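You operate a simulated robot arm through the tools that you are given. There is no shell and no other tool. Be economical: measure what you need, move in short steps, check, and stop when the job is done.

You run a simulated robot arm. Do the job below in one go: nothing can be reset, and whatever is moved stays where it is left.

Task
Level the white cart with its jack.
Fine: lay the level on the cart's top by the brake; free the lock, bubble to the middle, lock it again.
Where things are to end (x, y in the base frame): cart level within 0.06 m of [0.66, 0.42].

It is judged by the outcome, as a careful person would: the job done as asked, and still so three seconds after it is handed in. It fails if anything else is knocked over, pushed out of place, dropped, spilled or broken.

Robot
A 7-joint arm with a two-finger parallel gripper, fixed in place. Base frame: the origin is at the foot of the arm, x ahead of it, y to its left, z up; the work surface is at about z = 0.81. Readings come in m, degrees, newtons and seconds.
Its first joint turns from -166.0 to 166.0 degrees. Payload 4.4 kg.
The tool frame sits at the grasp point between the pads (the TCP): z along the fingers, y along the line on which they close. The tips reach 0.023 m beyond it. Largest opening 0.094 m; finger width 0.038, thickness 0.01; the body of the gripper, 0.054 by 0.096 m, starts 0.039 m behind the TCP.
Orientation is that of the tool frame in the base frame, as a unit quaternion [w, x, y, z]. With the fingers straight down and closing along the base's y, the tool's x points along the base's -x, its y along +y and its z along -z.

Tools
- The arm moves only by the tool servo_tool. Its argument "commands" is a list of rows, each an object (a shift or turn left out is 0, a gripper value left out holds the last) with "dp": the shift along the tool's x, y, z in mm, a list of three; "rot": the turn, a rotation vector about the tool's x, y, z in degrees, a list of three; "hand": the gripper command, from -1 (shut) to 1 (fully open), values between in proportion. In form: [{"dp": [x, y, z], "rot": [ax, ay, az], "hand": hand}, ...]. A call has 1 to 20 rows; each row is the pose to reach, as a shift and turn from the pose commanded when the call began, along the tool's axes at that moment. Rows are played at 5 a second. More than 0.05 m and 8.6 degrees between two rows, or a gripper value outside its range, and nothing of the call is played. A pose out of reach is approached as far as the arm can. The call stops where the force on the tool passes 40 N (or 10 N more than at its start, if that is more) or the arm is blocked; 0.2 s more then pass. Each finger travels about 0.072 m/s and halts on what it meets, pressing with about 22 N; the grip force reading is that of the motor and also rises with nothing between the fingers. The clock runs only during rows and for 0.2 s after the last one: add rows that repeat a pose to give the fingers time. The reply holds the time, the measured pose of the TCP, the force on the tool along the base axes, the opening and the grip force, in the units named above and with some noise, with the torque about the TCP (base axes, N m) and any sound that the robot's microphone picked up.
- Cameras (640 x 400 px; columns grow to the right, rows downward): "scene" is fixed at [0.05, -0.6499, 1.0211]; the picture's right is [0.76, -0.65, 0.00], its down [-0.21, -0.24, -0.95] and it looks along [0.62, 0.72, -0.32] (base axes); focal length 329 px, centre (320, 200). "wrist" rides on the gripper at [0.086, 0.016, -0.074] in the tool frame; the picture's right is [-0.18, 0.98, 0.00], its down [-0.58, -0.11, -0.81] and it looks along [-0.79, -0.15, 0.59] (tool axes); focal length 243 px, centre (320, 200). There is no depth. A picture from a camera that has moved, and an enlarged one, comes with that camera's place and axes in the base frame and with its lens.
- get_image(camera): a new picture of that camera. No time passes.
- close_up(camera, box): a new picture of the part [left, top, right, bottom] of that camera's present view, enlarged. No time passes.
- finish_job(): hands the job in; it is judged then, once.

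Work in short steps. Places have to be worked out from the pictures, the camera data and where the tool is seen: move nearer, look again, correct. Check each grasp and each placing, and mend what went wrong. You have 120 turns and 76 pictures in all, those below and enlarged ones among them. Open the gripper and draw the arm clear of the work before you hand the job in, unless the task says otherwise; then end with one line.

The tools are called by a JSON object that holds its "fn" and its "kwargs". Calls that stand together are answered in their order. servo_tool: Moves the arm, as the interface text tells. Its arguments: {"type":"object","properties":{"commands":{"type":"array","items":{"type":"object","properties":{"dp":{"type":"array","items":{"type":"number"}},"rot":{"type":"array","items":{"type":"number"}},"hand":{"type":"number"}}}}},"required":["commands"]} The other tools are called the same way: get_image (camera) takes a picture; close_up (camera, box) takes an enlarged picture of a part of a camera's view; finish_job () hands the job in.

At the start:

```text
time: 0.0
position: [0.7159, 0.3623, 1.0512]
ee_rot: [-0.001, 0.0, 1.0, 0.0]
contact_force: [-0.4, 0.2, 0.4]
wrist_torque: [0.0, 0.0, 0.02]
opening: 0.094
grasp_force: 0.1
```

scene: 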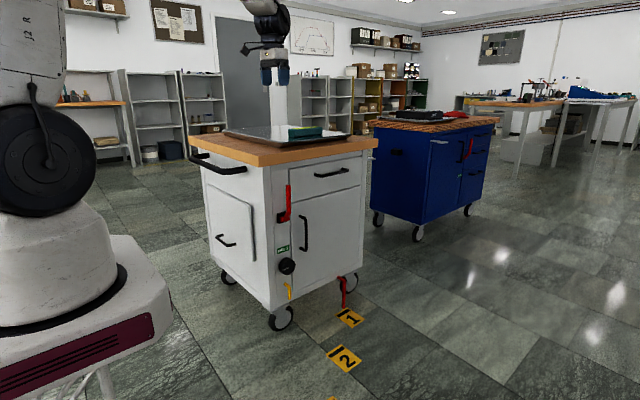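
wrist: 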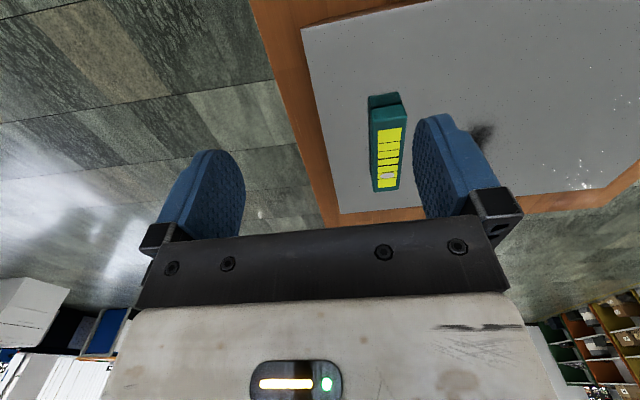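

The cart, with its red lever, black knob and a green level on top, shows in the scene. I look closer at the cart's front and the top.

{"fn": "close_up", "kwargs": {"camera": "scene", "box": [180, 110, 390, 240]}}

{"fn": "close_up", "kwargs": {"camera": "scene", "box": [230, 200, 390, 340]}}

{"fn": "close_up", "kwargs": {"camera": "wrist", "box": [290, 60, 490, 220]}}

```text
3.05 times, centred on (285, 175) of scene
camera zoom: at [0.05, -0.6499, 1.0211], right [0.76, -0.65, 0.0], down [-0.21, -0.24, -0.95], along [0.62, 0.72, -0.32], focal length 1002 px, centre (427, 276)
```

zoom: 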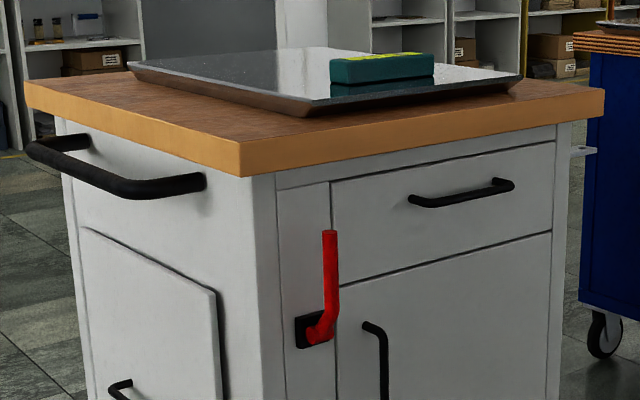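

```text
2.86 times, centred on (310, 270) of scene
camera zoom: at [0.05, -0.6499, 1.0211], right [0.76, -0.65, 0.0], down [-0.21, -0.24, -0.95], along [0.62, 0.72, -0.32], focal length 939 px, centre (349, 0)
```

zoom: 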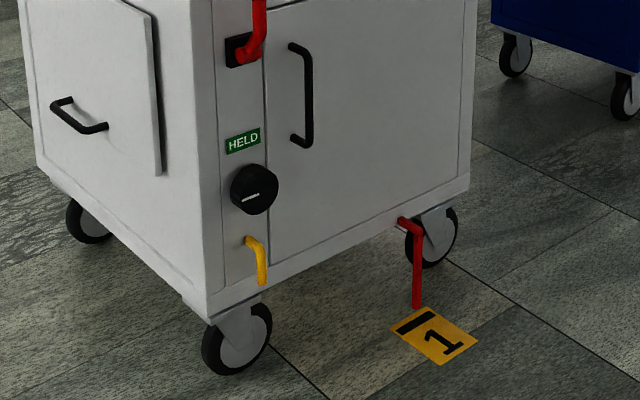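

```text
2.50 times, centred on (390, 140) of wrist
camera zoom: at [0.6289, 0.3788, 1.1244], right [0.18, 0.98, 0.0], down [0.58, -0.11, 0.81], along [0.79, -0.15, -0.59], focal length 606 px, centre (145, 350)
```

zoom: 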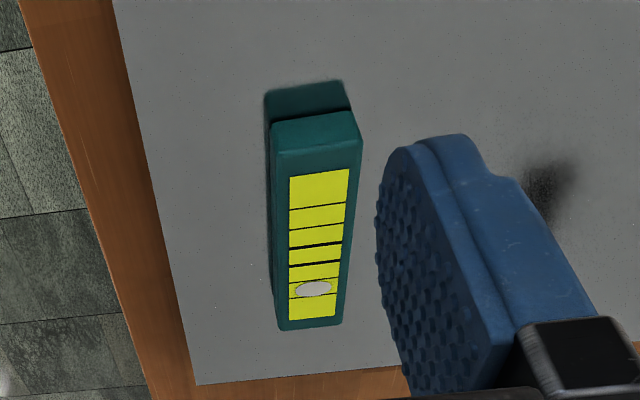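

I judge the level about 0.16 m long, lying along x around (0.89, 0.43) on a steel tray. I move above its nearer half and look again.

{"fn": "servo_tool", "kwargs": {"commands": [{"dp": [-40, 20, 0], "hand": 1}, {"dp": [-80, 45, 10]}, {"dp": [-110, 63, 30]}, {"dp": [-110, 63, 60]}, {"dp": [-110, 63, 60]}]}}

{"fn": "get_image", "kwargs": {"camera": "wrist"}}

{"fn": "close_up", "kwargs": {"camera": "scene", "box": [200, 80, 390, 190]}}

```text
time: 1.2
position: [0.827, 0.4231, 0.9918]
ee_rot: [-0.001, 0.0, 1.0, -0.001]
contact_force: [-0.6, 0.3, -0.3]
wrist_torque: [-0.03, 0.0, 0.01]
opening: 0.094
grasp_force: 0.0
```

```text
70 pictures are left
camera wrist: at [0.7401, 0.4411, 1.0647], right [0.18, 0.98, 0.0], down [0.58, -0.11, 0.81], along [0.79, -0.15, -0.59], focal length 243 px, centre (320, 200)
```

wrist: 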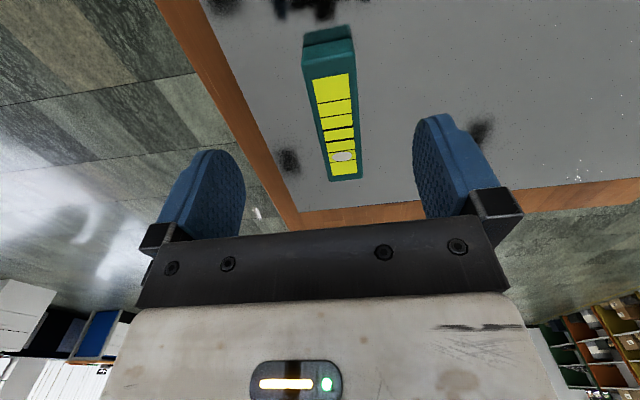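

```text
3.37 times, centred on (295, 135) of scene
camera zoom: at [0.05, -0.6499, 1.0211], right [0.76, -0.65, 0.0], down [-0.21, -0.24, -0.95], along [0.62, 0.72, -0.32], focal length 1107 px, centre (404, 419)
```

zoom: 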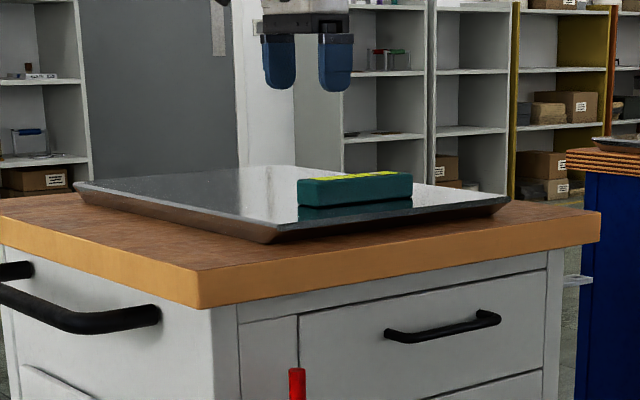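

Triangulating gives the level's top at about z 0.83, x 0.83 to 1.00, y 0.433. I go over its nearer half and descend to just above the tray.

{"fn": "servo_tool", "kwargs": {"commands": [{"dp": [-40, 9, 0]}, {"dp": [-40, 9, 45]}, {"dp": [-40, 9, 90]}, {"dp": [-40, 9, 120]}, {"dp": [-40, 9, 135]}, {"dp": [-40, 9, 145]}, {"dp": [-40, 9, 145]}]}}

{"fn": "close_up", "kwargs": {"camera": "scene", "box": [240, 80, 370, 160]}}

{"fn": "get_image", "kwargs": {"camera": "wrist"}}

```text
time: 2.5
position: [0.8657, 0.4342, 0.86]
ee_rot: [0.002, 0.0, 1.0, 0.001]
contact_force: [-2.0, -2.1, 5.0]
wrist_torque: [-0.24, 0.12, -0.11]
opening: 0.0941
grasp_force: 0.0
stopped in row 6: the force on the tool passed its limit at 61 N (the readings are from after the stop); the commanded pose is now the measured one
```

```text
4.92 times, centred on (305, 120) of scene
camera zoom: at [0.05, -0.6499, 1.0211], right [0.76, -0.65, 0.0], down [-0.21, -0.24, -0.95], along [0.62, 0.72, -0.32], focal length 1618 px, centre (394, 594)
```

zoom: 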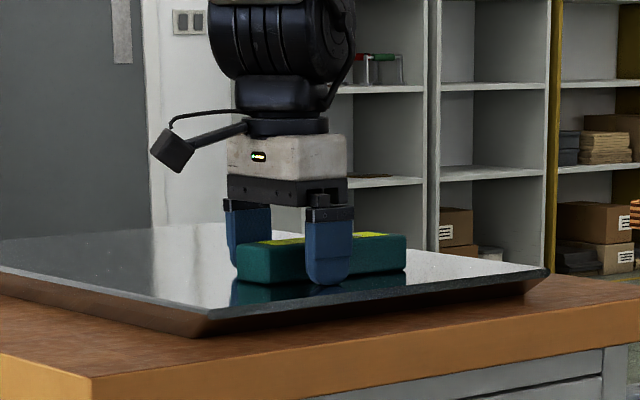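

```text
67 pictures are left
camera wrist: at [0.78, 0.4513, 0.9327], right [0.19, 0.98, 0.0], down [0.58, -0.11, 0.81], along [0.79, -0.15, -0.59], focal length 243 px, centre (320, 200)
```

wrist: 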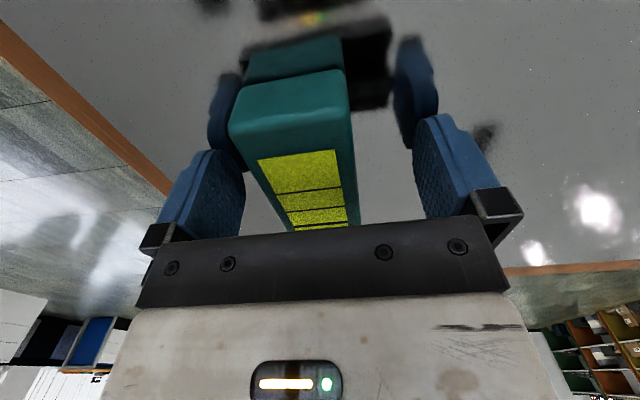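

The fingertips touched the tray at TCP z 0.860, so the tray lies at about 0.837. The level sits nearer the right-hand (−y) finger, so I lift 6 mm, centre by −12 mm in y, and close.

{"fn": "servo_tool", "kwargs": {"commands": [{"dp": [0, 0, -6]}, {"dp": [0, -12, -6]}, {"dp": [0, -12, -6], "hand": -0.2}, {"dp": [0, -12, -6], "hand": -0.5}, {"dp": [0, -12, -6], "hand": -1}, {"dp": [0, -12, -6], "hand": -1}, {"dp": [0, -12, -6], "hand": -1}]}}

{"fn": "get_image", "kwargs": {"camera": "wrist"}}

```text
time: 4.1
position: [0.8664, 0.4227, 0.8623]
ee_rot: [0.001, 0.001, 1.0, 0.001]
contact_force: [1.1, 0.3, 0.2]
wrist_torque: [-0.06, -0.06, -0.01]
opening: 0.0435
grasp_force: 21.7
```

```text
66 pictures are left
camera wrist: at [0.7796, 0.4393, 0.9369], right [0.19, 0.98, 0.0], down [0.58, -0.11, 0.81], along [0.79, -0.15, -0.59], focal length 243 px, centre (320, 200)
```

wrist: 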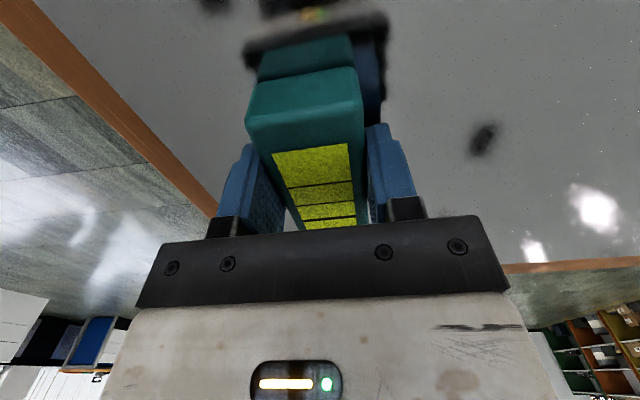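

The level is held (43.5 mm), gripped near its middle. I lift it and carry it over the bare wood strip near (0.64, 0.42), then look.

{"fn": "servo_tool", "kwargs": {"commands": [{"dp": [0, 0, -40]}, {"dp": [0, 0, -85]}, {"dp": [0, 0, -120]}, {"dp": [45, 0, -120]}, {"dp": [90, 0, -120]}, {"dp": [135, 0, -120]}, {"dp": [180, 0, -120]}, {"dp": [220, 0, -120]}, {"dp": [220, 0, -120]}]}}

{"fn": "get_image", "kwargs": {"camera": "wrist"}}

{"fn": "close_up", "kwargs": {"camera": "scene", "box": [180, 70, 370, 190]}}

```text
time: 6.1
position: [0.6484, 0.4219, 0.9843]
ee_rot: [0.002, 0.001, 1.0, 0.001]
contact_force: [0.3, 0.3, -2.0]
wrist_torque: [0.02, 0.07, 0.0]
opening: 0.0441
grasp_force: 21.7
```

```text
65 pictures are left
camera wrist: at [0.5606, 0.4397, 1.058], right [0.19, 0.98, 0.0], down [0.58, -0.11, 0.81], along [0.79, -0.15, -0.59], focal length 243 px, centre (320, 200)
```

wrist: 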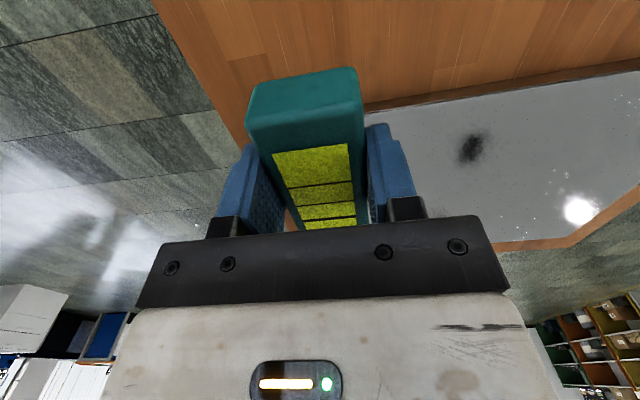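

```text
3.33 times, centred on (275, 130) of scene
camera zoom: at [0.05, -0.6499, 1.0211], right [0.76, -0.65, 0.0], down [-0.21, -0.24, -0.95], along [0.62, 0.72, -0.32], focal length 1096 px, centre (470, 433)
```

zoom: 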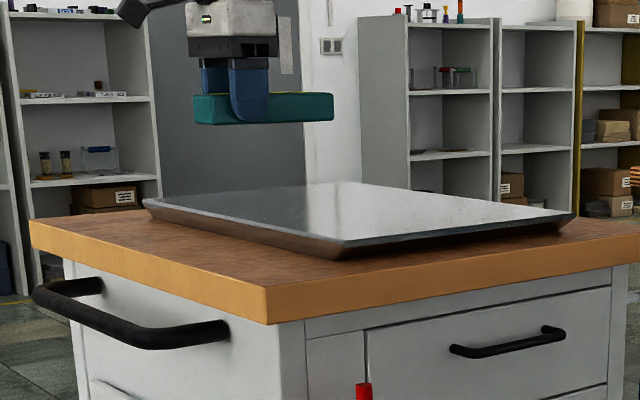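

The wood edge is at x≈0.597 and the tray rim at x≈0.71, so the strip is about 0.11 m wide and the 0.145 m level has to lie along y. I turn the tool 90° in the air.

{"fn": "servo_tool", "kwargs": {"commands": [{"rot": [0, 0, -8]}, {"rot": [0, 0, -16]}, {"rot": [0, 0, -24]}, {"rot": [0, 0, -32]}, {"rot": [0, 0, -40]}, {"rot": [0, 0, -48]}, {"rot": [0, 0, -56]}, {"rot": [0, 0, -64]}, {"rot": [0, 0, -72]}, {"rot": [0, 0, -80]}, {"rot": [0, 0, -88]}, {"rot": [0, 0, -90]}, {"rot": [0, 0, -90]}]}}

{"fn": "get_image", "kwargs": {"camera": "wrist"}}

{"fn": "get_image", "kwargs": {"camera": "scene"}}

```text
time: 8.9
position: [0.6472, 0.423, 0.9834]
ee_rot: [0.002, -0.707, 0.707, -0.001]
contact_force: [0.4, 0.5, -2.1]
wrist_torque: [-0.04, 0.03, 0.04]
opening: 0.0437
grasp_force: 22.1
```

```text
63 pictures are left
camera wrist: at [0.6297, 0.3367, 1.0572], right [-0.98, 0.18, 0.0], down [0.11, 0.58, 0.81], along [0.15, 0.79, -0.59], focal length 243 px, centre (320, 200)
```

wrist: 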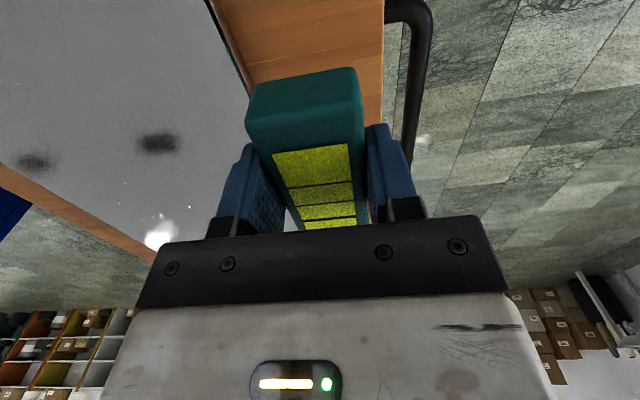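

```text
62 pictures are left
```

scene: 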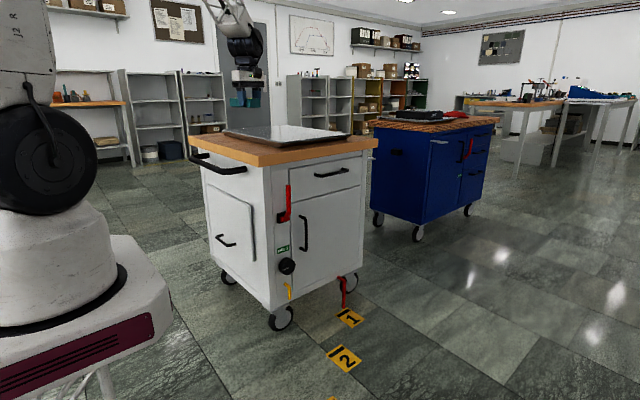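

The strip runs from x 0.59 to about 0.715, so the tool at 0.647 is well centred. I lower quickly to about z 0.855, then in small steps.

{"fn": "servo_tool", "kwargs": {"commands": [{"dp": [0, -3, 40]}, {"dp": [0, -3, 80]}, {"dp": [0, -3, 110]}, {"dp": [0, -3, 125]}, {"dp": [0, -3, 130]}, {"dp": [0, -3, 133]}, {"dp": [0, -3, 136]}, {"dp": [0, -3, 136]}]}}

{"fn": "close_up", "kwargs": {"camera": "scene", "box": [200, 90, 320, 170]}}

```text
time: 10.7
position: [0.6489, 0.4214, 0.8488]
ee_rot: [0.002, -0.707, 0.707, 0.0]
contact_force: [-0.3, -0.6, -1.9]
wrist_torque: [-0.05, -0.02, 0.03]
opening: 0.0438
grasp_force: 22.0
```

```text
5.00 times, centred on (260, 130) of scene
camera zoom: at [0.05, -0.6499, 1.0211], right [0.76, -0.65, 0.0], down [-0.21, -0.24, -0.95], along [0.62, 0.72, -0.32], focal length 1644 px, centre (620, 550)
```

zoom: 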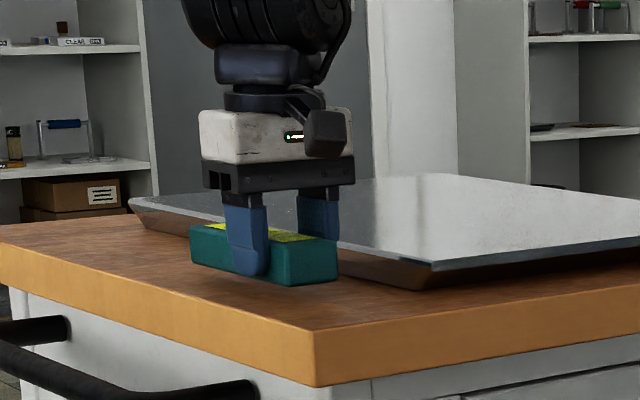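

Still about a centimetre above the wood. I lower in 2 mm steps until it touches.

{"fn": "servo_tool", "kwargs": {"commands": [{"dp": [0, 0, 3]}, {"dp": [0, 0, 6]}, {"dp": [0, 0, 8]}, {"dp": [0, 0, 9]}, {"dp": [0, 0, 10]}, {"dp": [0, 0, 10]}]}}

```text
time: 12.1
position: [0.649, 0.4228, 0.8376]
ee_rot: [0.001, -0.706, 0.708, 0.0]
contact_force: [0.0, -0.5, -2.1]
wrist_torque: [-0.04, 0.0, 0.0]
opening: 0.0439
grasp_force: 22.7
```

{"fn": "servo_tool", "kwargs": {"commands": [{"dp": [0, 0, 1]}, {"dp": [0, 0, 2]}, {"dp": [0, 0, 3]}, {"dp": [0, 0, 4]}, {"dp": [0, 0, 4]}]}}

{"fn": "close_up", "kwargs": {"camera": "scene", "box": [200, 90, 320, 170]}}

```text
time: 13.3
position: [0.6496, 0.4216, 0.8335]
ee_rot: [-0.002, 0.707, -0.707, 0.001]
contact_force: [2.4, 8.0, 18.2]
wrist_torque: [0.07, 0.17, -0.18]
opening: 0.0441
grasp_force: 22.5
```

```text
5.00 times, centred on (260, 130) of scene
camera zoom: at [0.05, -0.6499, 1.0211], right [0.76, -0.65, 0.0], down [-0.21, -0.24, -0.95], along [0.62, 0.72, -0.32], focal length 1644 px, centre (620, 550)
```

zoom: 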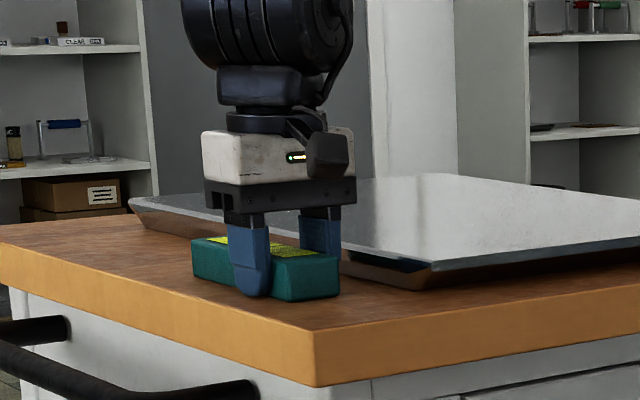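

The level is on the wood. I ease off the pressure, open a little (clear of the tray rim), and lift away to see the bubble.

{"fn": "servo_tool", "kwargs": {"commands": [{"dp": [0, 0, -2]}, {"dp": [0, 0, -2], "hand": 0.2}, {"dp": [0, 0, -2], "hand": 0.3}, {"dp": [0, 0, -2], "hand": 0.3}, {"dp": [0, 0, -20]}, {"dp": [0, 0, -60]}, {"dp": [0, 0, -100]}, {"dp": [0, 0, -140]}, {"dp": [30, 0, -160]}, {"dp": [60, 0, -160]}, {"dp": [60, 0, -160]}]}}

{"fn": "get_image", "kwargs": {"camera": "wrist"}}

```text
time: 15.7
position: [0.6493, 0.3616, 0.9932]
ee_rot: [0.002, -0.706, 0.708, 0.0]
contact_force: [-1.0, 0.6, 1.0]
wrist_torque: [-0.02, 0.0, 0.0]
opening: 0.0608
grasp_force: 0.1
```

```text
59 pictures are left
camera wrist: at [0.6332, 0.2766, 1.0671], right [-0.98, 0.19, 0.0], down [0.11, 0.58, 0.81], along [0.15, 0.79, -0.59], focal length 243 px, centre (320, 200)
```

wrist: 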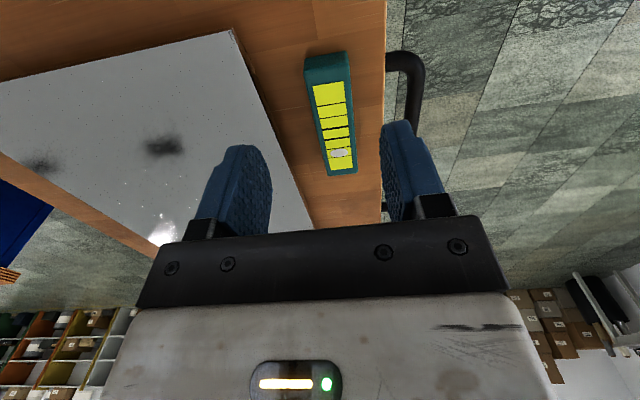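

The level lies at (0.65, 0.42) along y, with its bubble at the +y end, so the front (−y) side must rise. Next I draw back in front of the cart and turn the tool so I can face the control panel.

{"fn": "servo_tool", "kwargs": {"commands": [{"dp": [15, 0, 0], "rot": [0, 0, 8]}, {"dp": [30, 0, 0], "rot": [0, 0, 16]}, {"dp": [45, 0, 0], "rot": [0, 0, 24]}, {"dp": [60, 0, 0], "rot": [0, 0, 32]}, {"dp": [75, 0, 0], "rot": [0, 0, 40]}, {"dp": [90, 0, 0], "rot": [0, 0, 48]}, {"dp": [105, 0, 0], "rot": [0, 0, 56]}, {"dp": [120, 0, 0], "rot": [0, 0, 64]}, {"dp": [135, 0, 0], "rot": [0, 0, 72]}, {"dp": [150, 0, 0], "rot": [0, 0, 80]}, {"dp": [165, 0, 0], "rot": [0, 0, 88]}, {"dp": [180, 0, 0], "rot": [0, 0, 96]}, {"dp": [195, 0, 0], "rot": [0, 0, 104]}, {"dp": [210, 0, 0], "rot": [0, 0, 112]}, {"dp": [225, 0, 0], "rot": [0, 0, 120]}, {"dp": [240, 0, 0], "rot": [0, 0, 128]}, {"dp": [255, 0, 0], "rot": [0, 0, 136]}, {"dp": [270, 0, 0], "rot": [0, 0, 144]}, {"dp": [285, 0, 0], "rot": [0, 0, 152]}, {"dp": [300, 0, 0], "rot": [0, 0, 160]}]}}

```text
time: 19.9
position: [0.6482, 0.0625, 0.9932]
ee_rot: [0.001, 0.575, 0.818, 0.002]
contact_force: [-1.2, -1.7, 0.3]
wrist_torque: [0.02, 0.0, 0.0]
opening: 0.061
grasp_force: 0.0
```

{"fn": "servo_tool", "kwargs": {"commands": [{"rot": [0, 0, 8]}, {"rot": [0, 0, 16]}, {"rot": [0, 0, 20]}, {"rot": [0, 0, 20]}]}}

{"fn": "servo_tool", "kwargs": {"commands": [{"dp": [0, 4, 30], "rot": [0, 8, 0]}, {"dp": [0, 8, 60], "rot": [0, 16, 0]}, {"dp": [0, 12, 90], "rot": [0, 24, 0]}, {"dp": [0, 16, 120], "rot": [0, 32, 0]}, {"dp": [0, 20, 150], "rot": [0, 40, 0]}, {"dp": [0, 25, 180], "rot": [0, 48, 0]}, {"dp": [0, 30, 210], "rot": [0, 56, 0]}, {"dp": [0, 35, 240], "rot": [0, 64, 0]}, {"dp": [0, 40, 270], "rot": [0, 72, 0]}, {"dp": [0, 45, 300], "rot": [0, 80, 0]}, {"dp": [0, 50, 330], "rot": [0, 88, 0]}, {"dp": [0, 50, 360], "rot": [0, 90, 0]}, {"dp": [0, 50, 380], "rot": [0, 90, 0]}, {"dp": [0, 50, 380], "rot": [0, 90, 0]}]}}

{"fn": "get_image", "kwargs": {"camera": "wrist"}}

{"fn": "get_image", "kwargs": {"camera": "scene"}}

```text
time: 20.9
position: [0.6482, 0.062, 0.9914]
ee_rot: [0.001, 0.707, 0.707, 0.002]
contact_force: [-0.1, 0.7, -0.4]
wrist_torque: [0.01, 0.03, -0.03]
opening: 0.0614
grasp_force: 0.1
```

```text
time: 23.9
position: [0.7012, 0.0628, 0.6144]
ee_rot: [-0.499, 0.499, 0.5, 0.502]
contact_force: [0.4, -0.1, 0.0]
wrist_torque: [0.01, 0.01, -0.02]
opening: 0.0611
grasp_force: 0.0
```

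```text
58 pictures are left
camera wrist: at [0.7158, -0.0118, 0.6994], right [0.98, 0.0, -0.18], down [-0.11, -0.81, -0.58], along [-0.14, 0.59, -0.79], focal length 243 px, centre (320, 200)
```

wrist: 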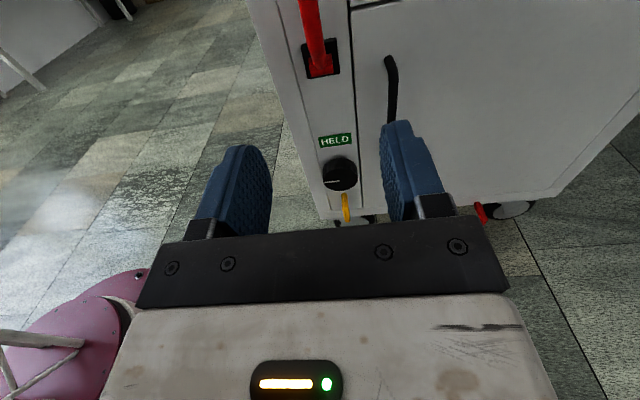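

```text
57 pictures are left
```

scene: 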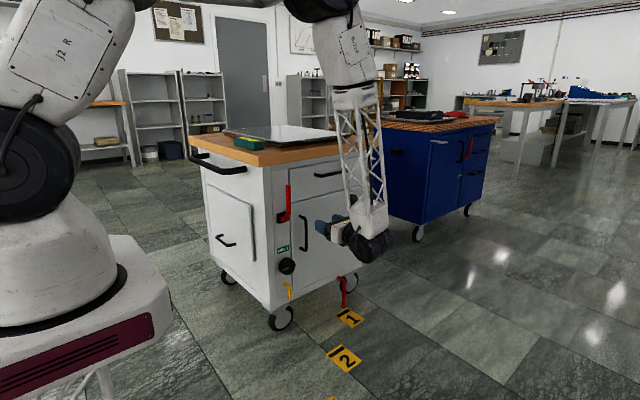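

I can see the panel well here; I zoom in on its controls from both cameras.

{"fn": "close_up", "kwargs": {"camera": "wrist", "box": [270, 0, 430, 100]}}

{"fn": "close_up", "kwargs": {"camera": "wrist", "box": [290, 125, 390, 225]}}

{"fn": "close_up", "kwargs": {"camera": "scene", "box": [255, 170, 335, 310]}}

```text
4.00 times, centred on (350, 50) of wrist
camera zoom: at [0.7158, -0.0118, 0.6994], right [0.98, 0.0, -0.18], down [-0.11, -0.81, -0.58], along [-0.14, 0.59, -0.79], focal length 970 px, centre (200, 800)
```

zoom: 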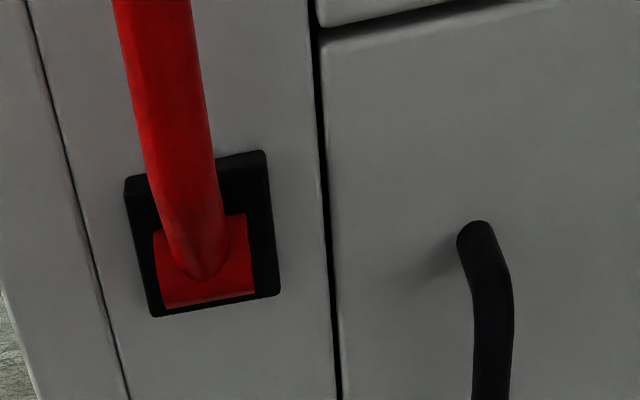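

```text
4.00 times, centred on (340, 175) of wrist
camera zoom: at [0.7158, -0.0118, 0.6994], right [0.98, 0.0, -0.18], down [-0.11, -0.81, -0.58], along [-0.14, 0.59, -0.79], focal length 970 px, centre (240, 300)
```

zoom: 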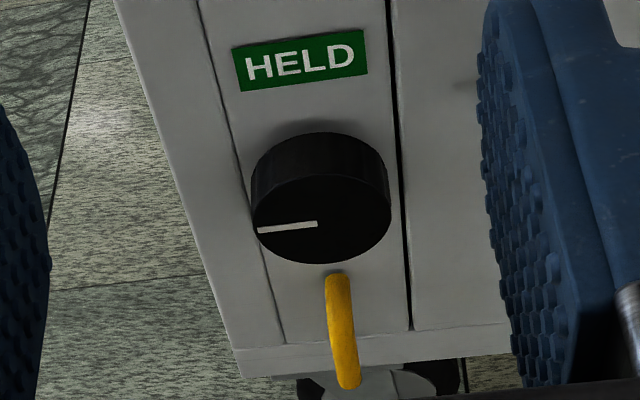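

```text
2.86 times, centred on (295, 240) of scene
camera zoom: at [0.05, -0.6499, 1.0211], right [0.76, -0.65, 0.0], down [-0.21, -0.24, -0.95], along [0.62, 0.72, -0.32], focal length 939 px, centre (391, 86)
```

zoom: 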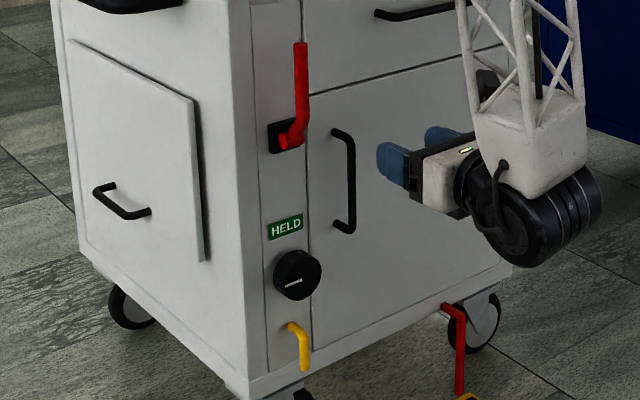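

To tell brake, lock and jack apart, I look at the blue cart and the floor markers for comparison.

{"fn": "close_up", "kwargs": {"camera": "scene", "box": [370, 110, 510, 240]}}

{"fn": "close_up", "kwargs": {"camera": "scene", "box": [290, 260, 400, 400]}}

```text
3.08 times, centred on (440, 175) of scene
camera zoom: at [0.05, -0.6499, 1.0211], right [0.76, -0.65, 0.0], down [-0.21, -0.24, -0.95], along [0.62, 0.72, -0.32], focal length 1012 px, centre (-49, 277)
```

zoom: 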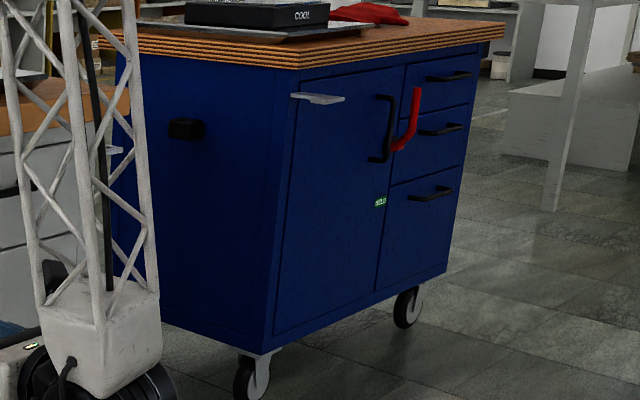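

```text
2.86 times, centred on (345, 330) of scene
camera zoom: at [0.05, -0.6499, 1.0211], right [0.76, -0.65, 0.0], down [-0.21, -0.24, -0.95], along [0.62, 0.72, -0.32], focal length 939 px, centre (249, -171)
```

zoom: 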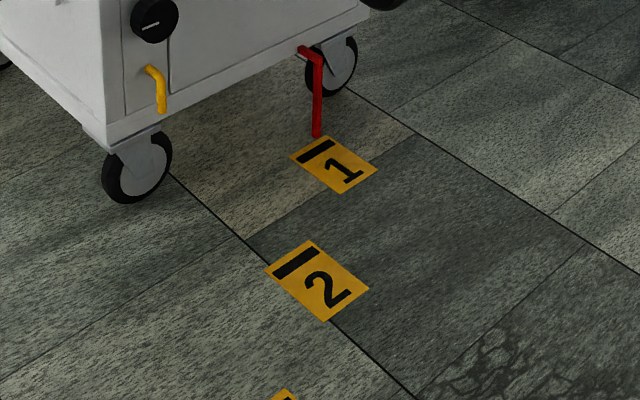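

The blue cart has the same red lever with a HELD sign, so the red lever is the wheel brake and I leave it alone. The black knob must be the jack and the yellow lever its lock. I put the lever's pivot at (0.694, 0.312, 0.275) with its tip at z≈0.215, and the panel at y≈0.312. I lower the tool to that height, well back, and look.

{"fn": "servo_tool", "kwargs": {"commands": [{"dp": [-45, 0, 0]}, {"dp": [-90, 0, 0]}, {"dp": [-135, 0, 0]}, {"dp": [-180, 0, 0]}, {"dp": [-225, -3, 0]}, {"dp": [-270, -5, 10]}, {"dp": [-310, -7, 30]}, {"dp": [-340, -7, 50], "hand": -0.1}, {"dp": [-352, -7, 70]}, {"dp": [-352, -7, 90]}, {"dp": [-352, -7, 90]}]}}

{"fn": "get_image", "kwargs": {"camera": "wrist"}}

{"fn": "close_up", "kwargs": {"camera": "scene", "box": [235, 220, 375, 320]}}

```text
time: 26.3
position: [0.6933, 0.1524, 0.2595]
ee_rot: [-0.499, 0.499, 0.5, 0.501]
contact_force: [1.0, 0.0, 0.3]
wrist_torque: [0.0, 0.0, 0.02]
opening: 0.042
grasp_force: 0.0
```

```text
51 pictures are left
camera wrist: at [0.7096, 0.0786, 0.3453], right [0.98, 0.0, -0.18], down [-0.11, -0.81, -0.58], along [-0.14, 0.59, -0.79], focal length 243 px, centre (320, 200)
```

wrist: 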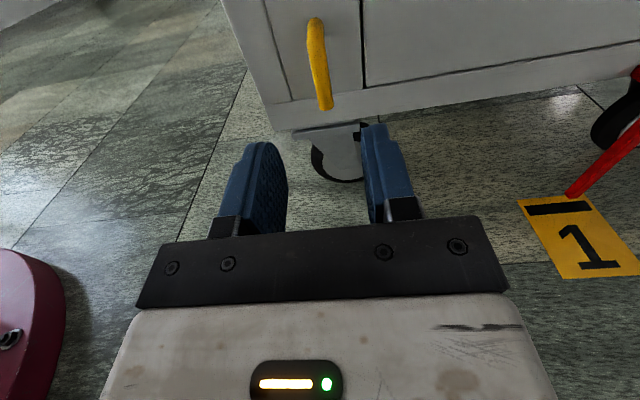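

```text
4.00 times, centred on (305, 270) of scene
camera zoom: at [0.05, -0.6499, 1.0211], right [0.76, -0.65, 0.0], down [-0.21, -0.24, -0.95], along [0.62, 0.72, -0.32], focal length 1315 px, centre (380, -80)
```

zoom: 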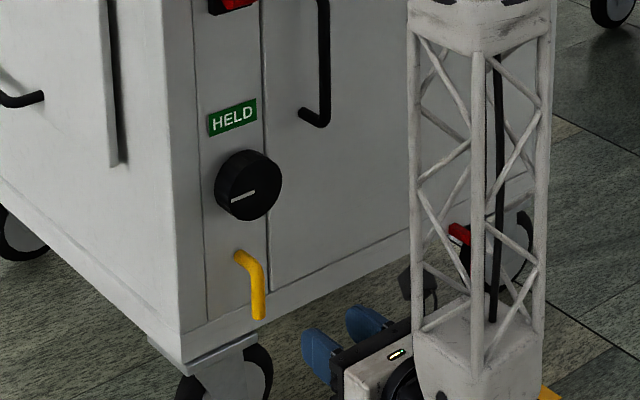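

The lever's tip is at about (0.691, 0.283, 0.20) and its bend at z≈0.285. I advance the open fingers around the lever just below its pivot.

{"fn": "servo_tool", "kwargs": {"commands": [{"dp": [5, 1, 40]}, {"dp": [5, 1, 80]}, {"dp": [5, 1, 105]}, {"dp": [5, 1, 115]}, {"dp": [5, 1, 124]}, {"dp": [5, 1, 124]}]}}

{"fn": "get_image", "kwargs": {"camera": "wrist"}}

{"fn": "close_up", "kwargs": {"camera": "scene", "box": [235, 220, 375, 320]}}

```text
time: 27.7
position: [0.6951, 0.2772, 0.2663]
ee_rot: [-0.499, 0.499, 0.5, 0.501]
contact_force: [-0.6, 0.2, -0.5]
wrist_torque: [0.01, -0.03, 0.0]
opening: 0.0423
grasp_force: 0.0
```

```text
49 pictures are left
camera wrist: at [0.7112, 0.2033, 0.3523], right [0.98, 0.0, -0.18], down [-0.11, -0.81, -0.58], along [-0.14, 0.59, -0.79], focal length 243 px, centre (320, 200)
```

wrist: 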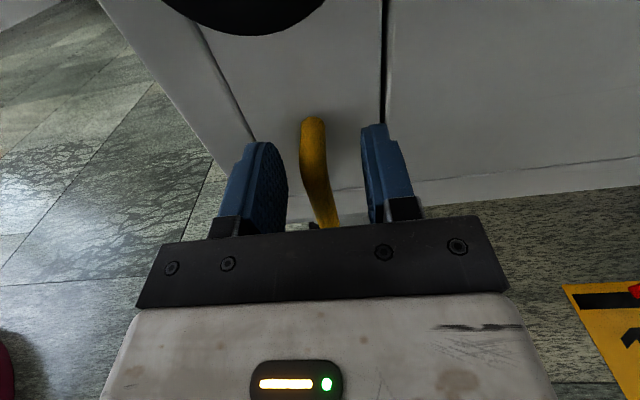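

```text
4.00 times, centred on (305, 270) of scene
camera zoom: at [0.05, -0.6499, 1.0211], right [0.76, -0.65, 0.0], down [-0.21, -0.24, -0.95], along [0.62, 0.72, -0.32], focal length 1315 px, centre (380, -80)
```

zoom: 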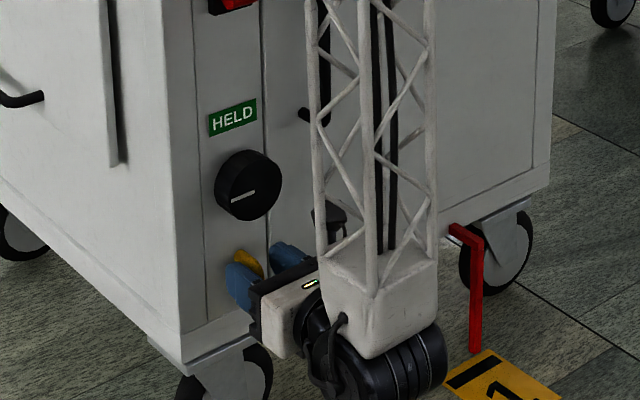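

The lever is between the fingers with no contact. I close on it.

{"fn": "servo_tool", "kwargs": {"commands": [{"hand": -0.5}, {"hand": -1}, {"hand": -1}, {"hand": -1}]}}

```text
time: 28.5
position: [0.6918, 0.2775, 0.266]
ee_rot: [0.501, -0.499, -0.5, -0.5]
contact_force: [-7.4, 2.1, 7.8]
wrist_torque: [0.08, -0.03, 0.22]
opening: 0.0138
grasp_force: 45.0
stopped in row 4: the force on the tool passed its limit at 42 N (the readings are from after the stop); the commanded pose is now the measured one
```

The lever is gripped (14 mm). I try turning it a little about its pivot, tip towards −x, and watch the torque.

{"fn": "servo_tool", "kwargs": {"commands": [{"dp": [0, -1, 0], "rot": [0, 0, 4]}, {"dp": [0.1, -1.8, 0], "rot": [0, 0, 8]}, {"dp": [0.3, -2.7, 0], "rot": [0, 0, 12]}, {"dp": [0.5, -3.6, 0], "rot": [0, 0, 16]}, {"dp": [0.5, -3.6, 0], "rot": [0, 0, 16]}]}}

{"fn": "close_up", "kwargs": {"camera": "scene", "box": [235, 220, 375, 320]}}

```text
time: 29.2
position: [0.6929, 0.2781, 0.2673]
ee_rot: [0.541, -0.541, -0.455, -0.456]
contact_force: [4.2, 2.8, -9.4]
wrist_torque: [-0.28, -1.21, 0.42]
opening: 0.0167
grasp_force: 45.2
stopped in row 3: the force on the tool passed its limit at 44 N (the readings are from after the stop); the commanded pose is now the measured one
```

```text
4.00 times, centred on (305, 270) of scene
camera zoom: at [0.05, -0.6499, 1.0211], right [0.76, -0.65, 0.0], down [-0.21, -0.24, -0.95], along [0.62, 0.72, -0.32], focal length 1315 px, centre (380, -80)
```

zoom: 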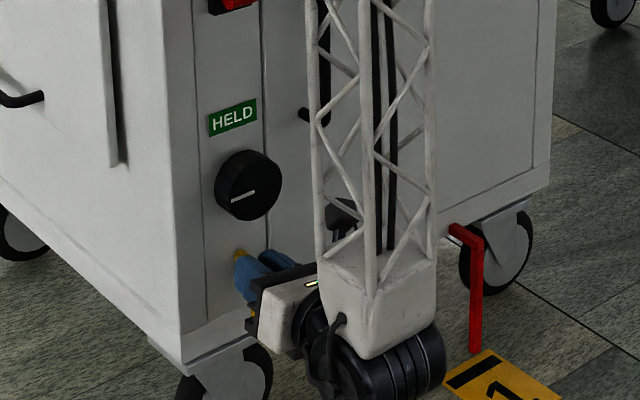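

It resists in that direction. I turn back and try the other way.

{"fn": "servo_tool", "kwargs": {"commands": [{"dp": [0, 1, 0], "rot": [0, 0, -5]}, {"dp": [0, 2, 0], "rot": [0, 0, -10]}, {"dp": [0, 3, 0], "rot": [0, 0, -15]}, {"dp": [0, 4, 0], "rot": [0, 0, -20]}, {"dp": [0.5, 5, 0], "rot": [0, 0, -25]}, {"dp": [0.5, 5, 0], "rot": [0, 0, -25]}]}}

{"fn": "get_image", "kwargs": {"camera": "wrist"}}

```text
time: 29.8
position: [0.6922, 0.2774, 0.2662]
ee_rot: [0.514, -0.514, -0.485, -0.487]
contact_force: [-6.5, -2.0, 6.9]
wrist_torque: [0.17, -0.74, 0.48]
opening: 0.0147
grasp_force: 44.9
stopped in row 2: the force on the tool passed its limit at 47 N (the readings are from after the stop); the commanded pose is now the measured one
```

```text
46 pictures are left
camera wrist: at [0.7135, 0.2031, 0.3509], right [0.97, 0.0, -0.24], down [-0.14, -0.8, -0.58], along [-0.19, 0.59, -0.78], focal length 243 px, centre (320, 200)
```

wrist: 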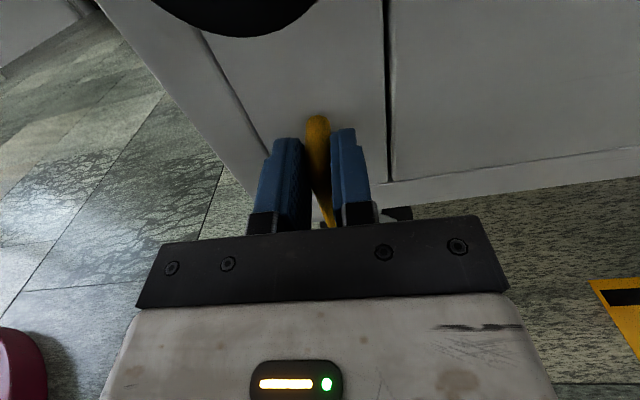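

Gripping near the pivot makes small misalignments cost too much force. I open slightly, straighten, lower to the lever's tip so the fingers bracket it, and push sideways there.

{"fn": "servo_tool", "kwargs": {"commands": [{"hand": -0.3}, {"hand": -0.3, "rot": [0, 0, -3.3]}, {"dp": [-20, 2, 0], "rot": [0, 0, -3.3]}, {"dp": [-45, 3, 0], "rot": [0, 0, -3.3]}, {"dp": [-45, 3, 0], "rot": [0, 0, -3.3]}]}}

{"fn": "get_image", "kwargs": {"camera": "wrist"}}

```text
time: 31.0
position: [0.6944, 0.2767, 0.2216]
ee_rot: [-0.5, 0.5, 0.5, 0.501]
contact_force: [0.8, 0.0, -0.2]
wrist_torque: [-0.02, -0.03, 0.01]
opening: 0.0329
grasp_force: 0.1
```

```text
45 pictures are left
camera wrist: at [0.7097, 0.2037, 0.3074], right [0.98, 0.0, -0.18], down [-0.11, -0.8, -0.58], along [-0.15, 0.59, -0.79], focal length 243 px, centre (320, 200)
```

wrist: 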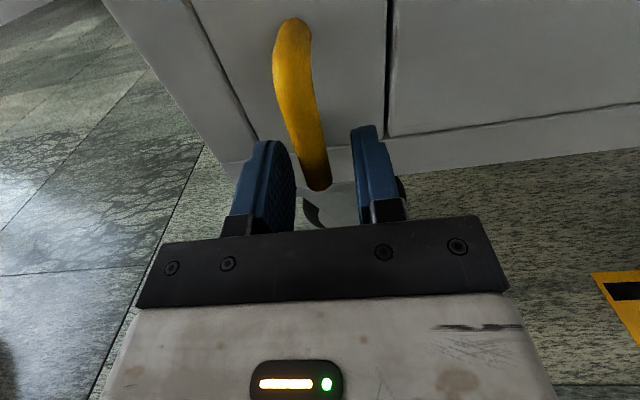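

The lever tip sits between the fingers at z≈0.22. I push it towards +x in small steps, rising slightly along its arc.

{"fn": "servo_tool", "kwargs": {"commands": [{"dp": [0, 4, 0]}, {"dp": [0, 8, 0]}, {"dp": [0, 11, 0]}, {"dp": [0.5, 14, 0]}, {"dp": [1, 17, 0]}, {"dp": [2, 20, 0]}, {"dp": [3, 24, 0]}, {"dp": [3, 24, 0]}]}}

{"fn": "get_image", "kwargs": {"camera": "wrist"}}

```text
time: 32.8
position: [0.7164, 0.2786, 0.2237]
ee_rot: [0.501, -0.498, -0.5, -0.501]
contact_force: [-2.2, 0.5, -1.9]
wrist_torque: [-0.02, -0.04, 0.04]
opening: 0.0335
grasp_force: 0.9
```

```text
44 pictures are left
camera wrist: at [0.7331, 0.2033, 0.31], right [0.98, 0.0, -0.18], down [-0.11, -0.8, -0.58], along [-0.15, 0.59, -0.79], focal length 243 px, centre (320, 200)
```

wrist: 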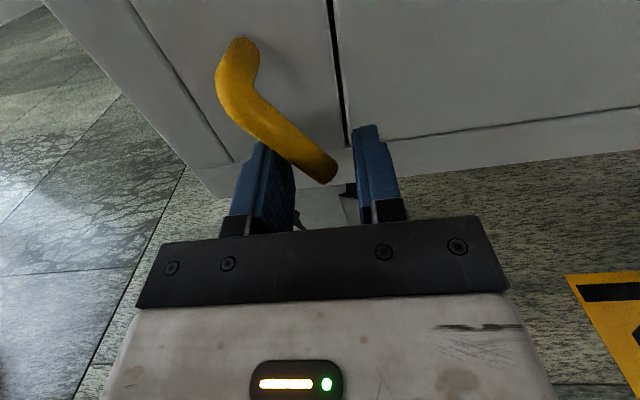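

The lever swings freely towards +x (2–3 N). I follow its arc about the pivot up to roughly 90°, turning the tool with it.

{"fn": "servo_tool", "kwargs": {"commands": [{"dp": [13.2, 10.5, 0], "rot": [0, 0, -8]}, {"dp": [18.1, 15.9, 0], "rot": [0, 0, -16]}, {"dp": [23.7, 20.6, 0], "rot": [0, 0, -24]}, {"dp": [29.7, 24.5, 0], "rot": [0, 0, -32]}, {"dp": [36.4, 27.5, 0], "rot": [0, 0, -40]}, {"dp": [43.4, 29.5, 0], "rot": [0, 0, -48]}, {"dp": [50.6, 30.5, 0], "rot": [0, 0, -56]}, {"dp": [57, 30.4, 0], "rot": [0, 0, -64]}, {"dp": [63.3, 29.5, 0], "rot": [0, 0, -72]}, {"dp": [63.3, 29.5, 0], "rot": [0, 0, -72]}]}}

{"fn": "get_image", "kwargs": {"camera": "wrist"}}

{"fn": "get_image", "kwargs": {"camera": "scene"}}

```text
time: 33.3
position: [0.7232, 0.2772, 0.2357]
ee_rot: [-0.448, 0.449, 0.547, 0.547]
contact_force: [-10.2, 0.4, -10.5]
wrist_torque: [-0.05, -0.42, 0.09]
opening: 0.0391
grasp_force: 6.5
stopped in row 2: the force on the tool passed its limit at 42 N (the readings are from after the stop); the commanded pose is now the measured one
```

```text
43 pictures are left
camera wrist: at [0.7222, 0.2036, 0.3222], right [1.0, 0.0, 0.01], down [0.01, -0.81, -0.59], along [0.01, 0.59, -0.81], focal length 243 px, centre (320, 200)
```

wrist: 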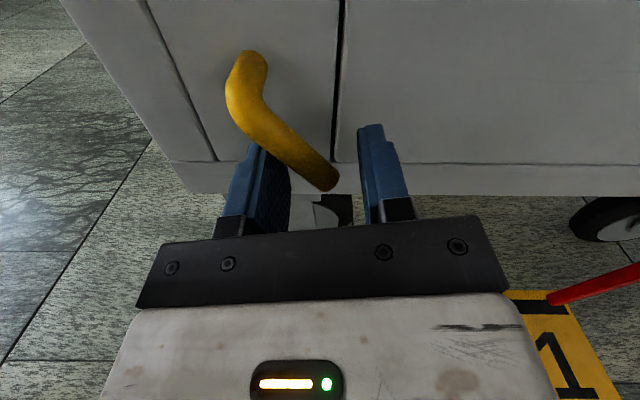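

```text
42 pictures are left
```

scene: 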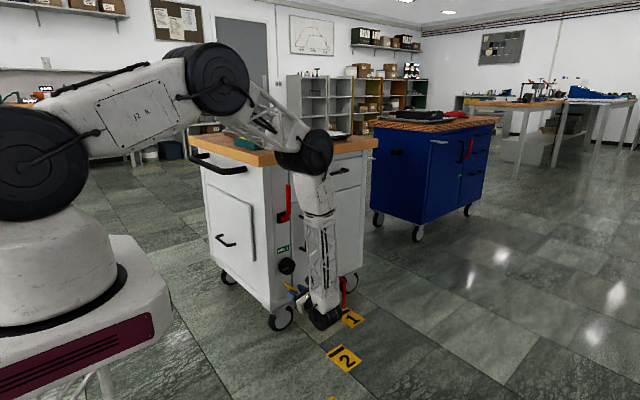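

The lever is at about 36°. I push on gently along its tangent to see whether it is at a stop.

{"fn": "servo_tool", "kwargs": {"commands": [{"dp": [0.8, 1.8, 0]}, {"dp": [1.7, 3.6, 0]}, {"dp": [2.6, 5.2, 0]}, {"dp": [3.8, 6.8, 0]}, {"dp": [5, 8.4, 0]}, {"dp": [5, 8.4, 0]}]}}

{"fn": "get_image", "kwargs": {"camera": "wrist"}}

```text
time: 33.9
position: [0.7226, 0.2761, 0.2338]
ee_rot: [-0.45, 0.449, 0.547, 0.545]
contact_force: [-10.4, 0.5, -15.2]
wrist_torque: [-0.1, -0.5, 0.08]
opening: 0.0388
grasp_force: 6.8
stopped in row 3: the force on the tool passed its limit at 42 N (the readings are from after the stop); the commanded pose is now the measured one
```

```text
41 pictures are left
camera wrist: at [0.7225, 0.2034, 0.3222], right [1.0, 0.0, 0.01], down [0.01, -0.81, -0.59], along [0.0, 0.59, -0.81], focal length 243 px, centre (320, 200)
```

wrist: 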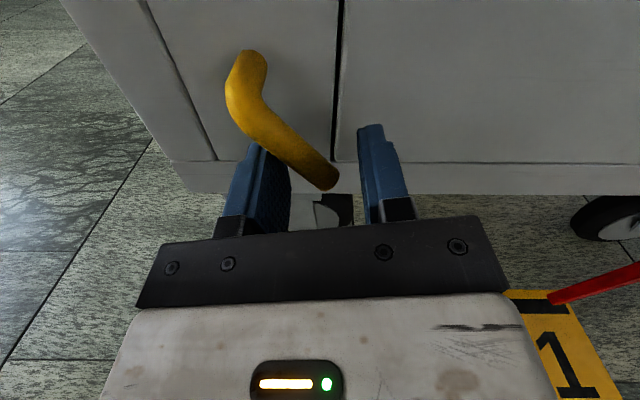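

At about 36° it comes up solid, which looks like the lock's end stop. I back off, withdraw and check that the lever stays there.

{"fn": "servo_tool", "kwargs": {"commands": [{"dp": [-1, -4, 0]}, {"dp": [-1, -4, -40]}, {"dp": [-1, -4, -85]}, {"dp": [-1, -4, -125]}, {"dp": [30, -10, -125], "rot": [0, 0, 6]}, {"dp": [60, -15, -125], "rot": [0, 0, 11.3], "hand": 1}, {"dp": [100, -20, -125], "rot": [0, 0, 11.3], "hand": 1}, {"dp": [125, -25, -125], "rot": [0, 0, 11.3]}, {"dp": [125, -25, -125], "rot": [0, 0, 11.3]}]}}

{"fn": "get_image", "kwargs": {"camera": "wrist"}}

{"fn": "close_up", "kwargs": {"camera": "scene", "box": [205, 120, 285, 170]}}

```text
time: 35.9
position: [0.6753, 0.1516, 0.3559]
ee_rot: [0.5, -0.5, -0.5, -0.499]
contact_force: [-0.2, -0.2, 0.7]
wrist_torque: [0.0, 0.0, -0.03]
opening: 0.0942
grasp_force: 0.0
```

```text
40 pictures are left
camera wrist: at [0.6924, 0.0776, 0.4417], right [0.98, 0.0, -0.19], down [-0.11, -0.81, -0.58], along [-0.15, 0.59, -0.79], focal length 243 px, centre (320, 200)
```

wrist: 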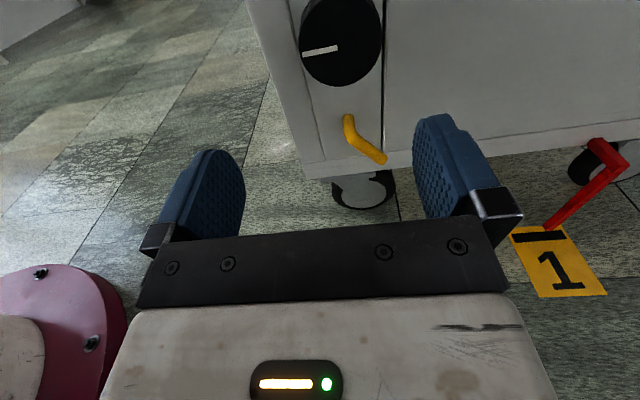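

```text
8.00 times, centred on (245, 145) of scene
camera zoom: at [0.05, -0.6499, 1.0211], right [0.76, -0.65, 0.0], down [-0.21, -0.24, -0.95], along [0.62, 0.72, -0.32], focal length 2630 px, centre (920, 640)
```

zoom: 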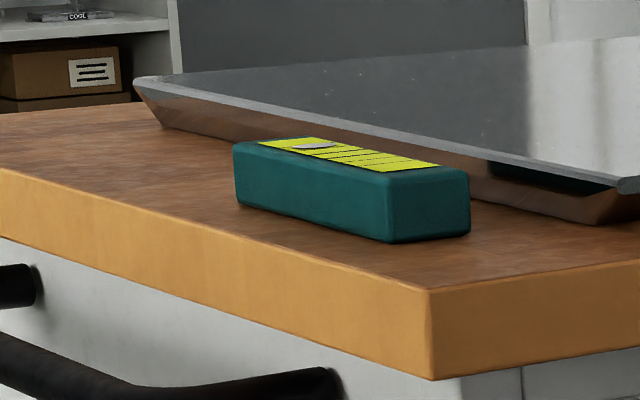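

The lever stays turned, and the scene camera shows the bubble (still at the far end), so I can monitor it from here. The knob's centre is at about (0.693, –, 0.361); I advance with the fingers open around it.

{"fn": "servo_tool", "kwargs": {"commands": [{"dp": [3, 10, 20]}, {"dp": [5, 18, 60]}, {"dp": [5, 18, 90]}, {"dp": [5, 18, 110]}, {"dp": [5, 18, 120]}, {"dp": [5, 18, 127]}, {"dp": [5, 18, 127]}]}}

{"fn": "get_image", "kwargs": {"camera": "wrist"}}

```text
time: 37.5
position: [0.695, 0.2799, 0.3577]
ee_rot: [-0.5, 0.5, 0.5, 0.499]
contact_force: [-0.5, 0.1, -0.9]
wrist_torque: [-0.02, 0.0, 0.01]
opening: 0.0939
grasp_force: 0.1
```

```text
38 pictures are left
camera wrist: at [0.711, 0.2058, 0.4438], right [0.98, 0.0, -0.19], down [-0.11, -0.81, -0.58], along [-0.15, 0.59, -0.79], focal length 243 px, centre (320, 200)
```

wrist: 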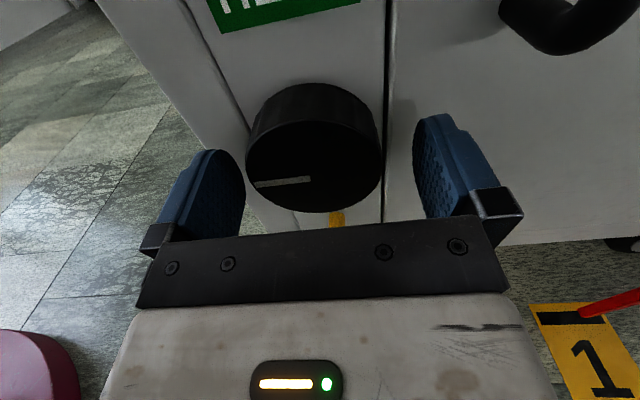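

The knob is centred between the fingers (diameter about 0.06). I raise 3 mm and close on it.

{"fn": "servo_tool", "kwargs": {"commands": [{"dp": [3, -1, 0], "hand": 0.5}, {"dp": [3, -1, 0], "hand": 0.2}, {"dp": [3, -1, 0], "hand": 0}, {"dp": [3, -1, 0], "hand": -0.2}, {"dp": [3, -1, 0], "hand": -0.2}]}}

```text
time: 38.7
position: [0.6916, 0.2802, 0.3603]
ee_rot: [0.501, -0.501, -0.5, -0.499]
contact_force: [-27.4, 4.3, 5.4]
wrist_torque: [0.19, 0.02, -0.62]
opening: 0.0635
grasp_force: 45.0
```

It grips at 63.5 mm, with a 27 N side load towards −x. I shift 3 mm that way to relieve it.

{"fn": "servo_tool", "kwargs": {"commands": [{"dp": [0, -1.5, 0]}, {"dp": [0, -3, 0]}, {"dp": [0, -3, 0]}]}}

```text
time: 39.5
position: [0.6919, 0.2781, 0.3625]
ee_rot: [-0.499, 0.501, 0.501, 0.499]
contact_force: [16.7, 12.7, -30.9]
wrist_torque: [-0.81, -0.01, -0.38]
opening: 0.0638
grasp_force: 45.2
```

I reopen a little and regrip to drop the residual load.

{"fn": "servo_tool", "kwargs": {"commands": [{"hand": 0.5}, {"hand": 0.5}, {"hand": 0.45}, {"hand": 0.4}, {"hand": 0.3}, {"hand": 0.28}, {"hand": 0.28}]}}

```text
time: 41.1
position: [0.6908, 0.2783, 0.3617]
ee_rot: [-0.5, 0.5, 0.5, 0.499]
contact_force: [14.0, -1.2, 0.5]
wrist_torque: [0.17, -0.05, -0.31]
opening: 0.0661
grasp_force: 6.9
```

{"fn": "servo_tool", "kwargs": {"commands": [{"dp": [0, 1, 0], "hand": 0.28}, {"dp": [0, 1.2, 0], "hand": 0.2}, {"dp": [0, 1.2, 0], "hand": 0.1}, {"dp": [0, 1.2, 0], "hand": 0.1}]}}

```text
time: 42.1
position: [0.6919, 0.2792, 0.3623]
ee_rot: [-0.5, 0.5, 0.5, 0.499]
contact_force: [22.7, 3.7, -17.1]
wrist_torque: [-0.07, -0.07, -0.91]
opening: 0.0638
grasp_force: 45.2
```

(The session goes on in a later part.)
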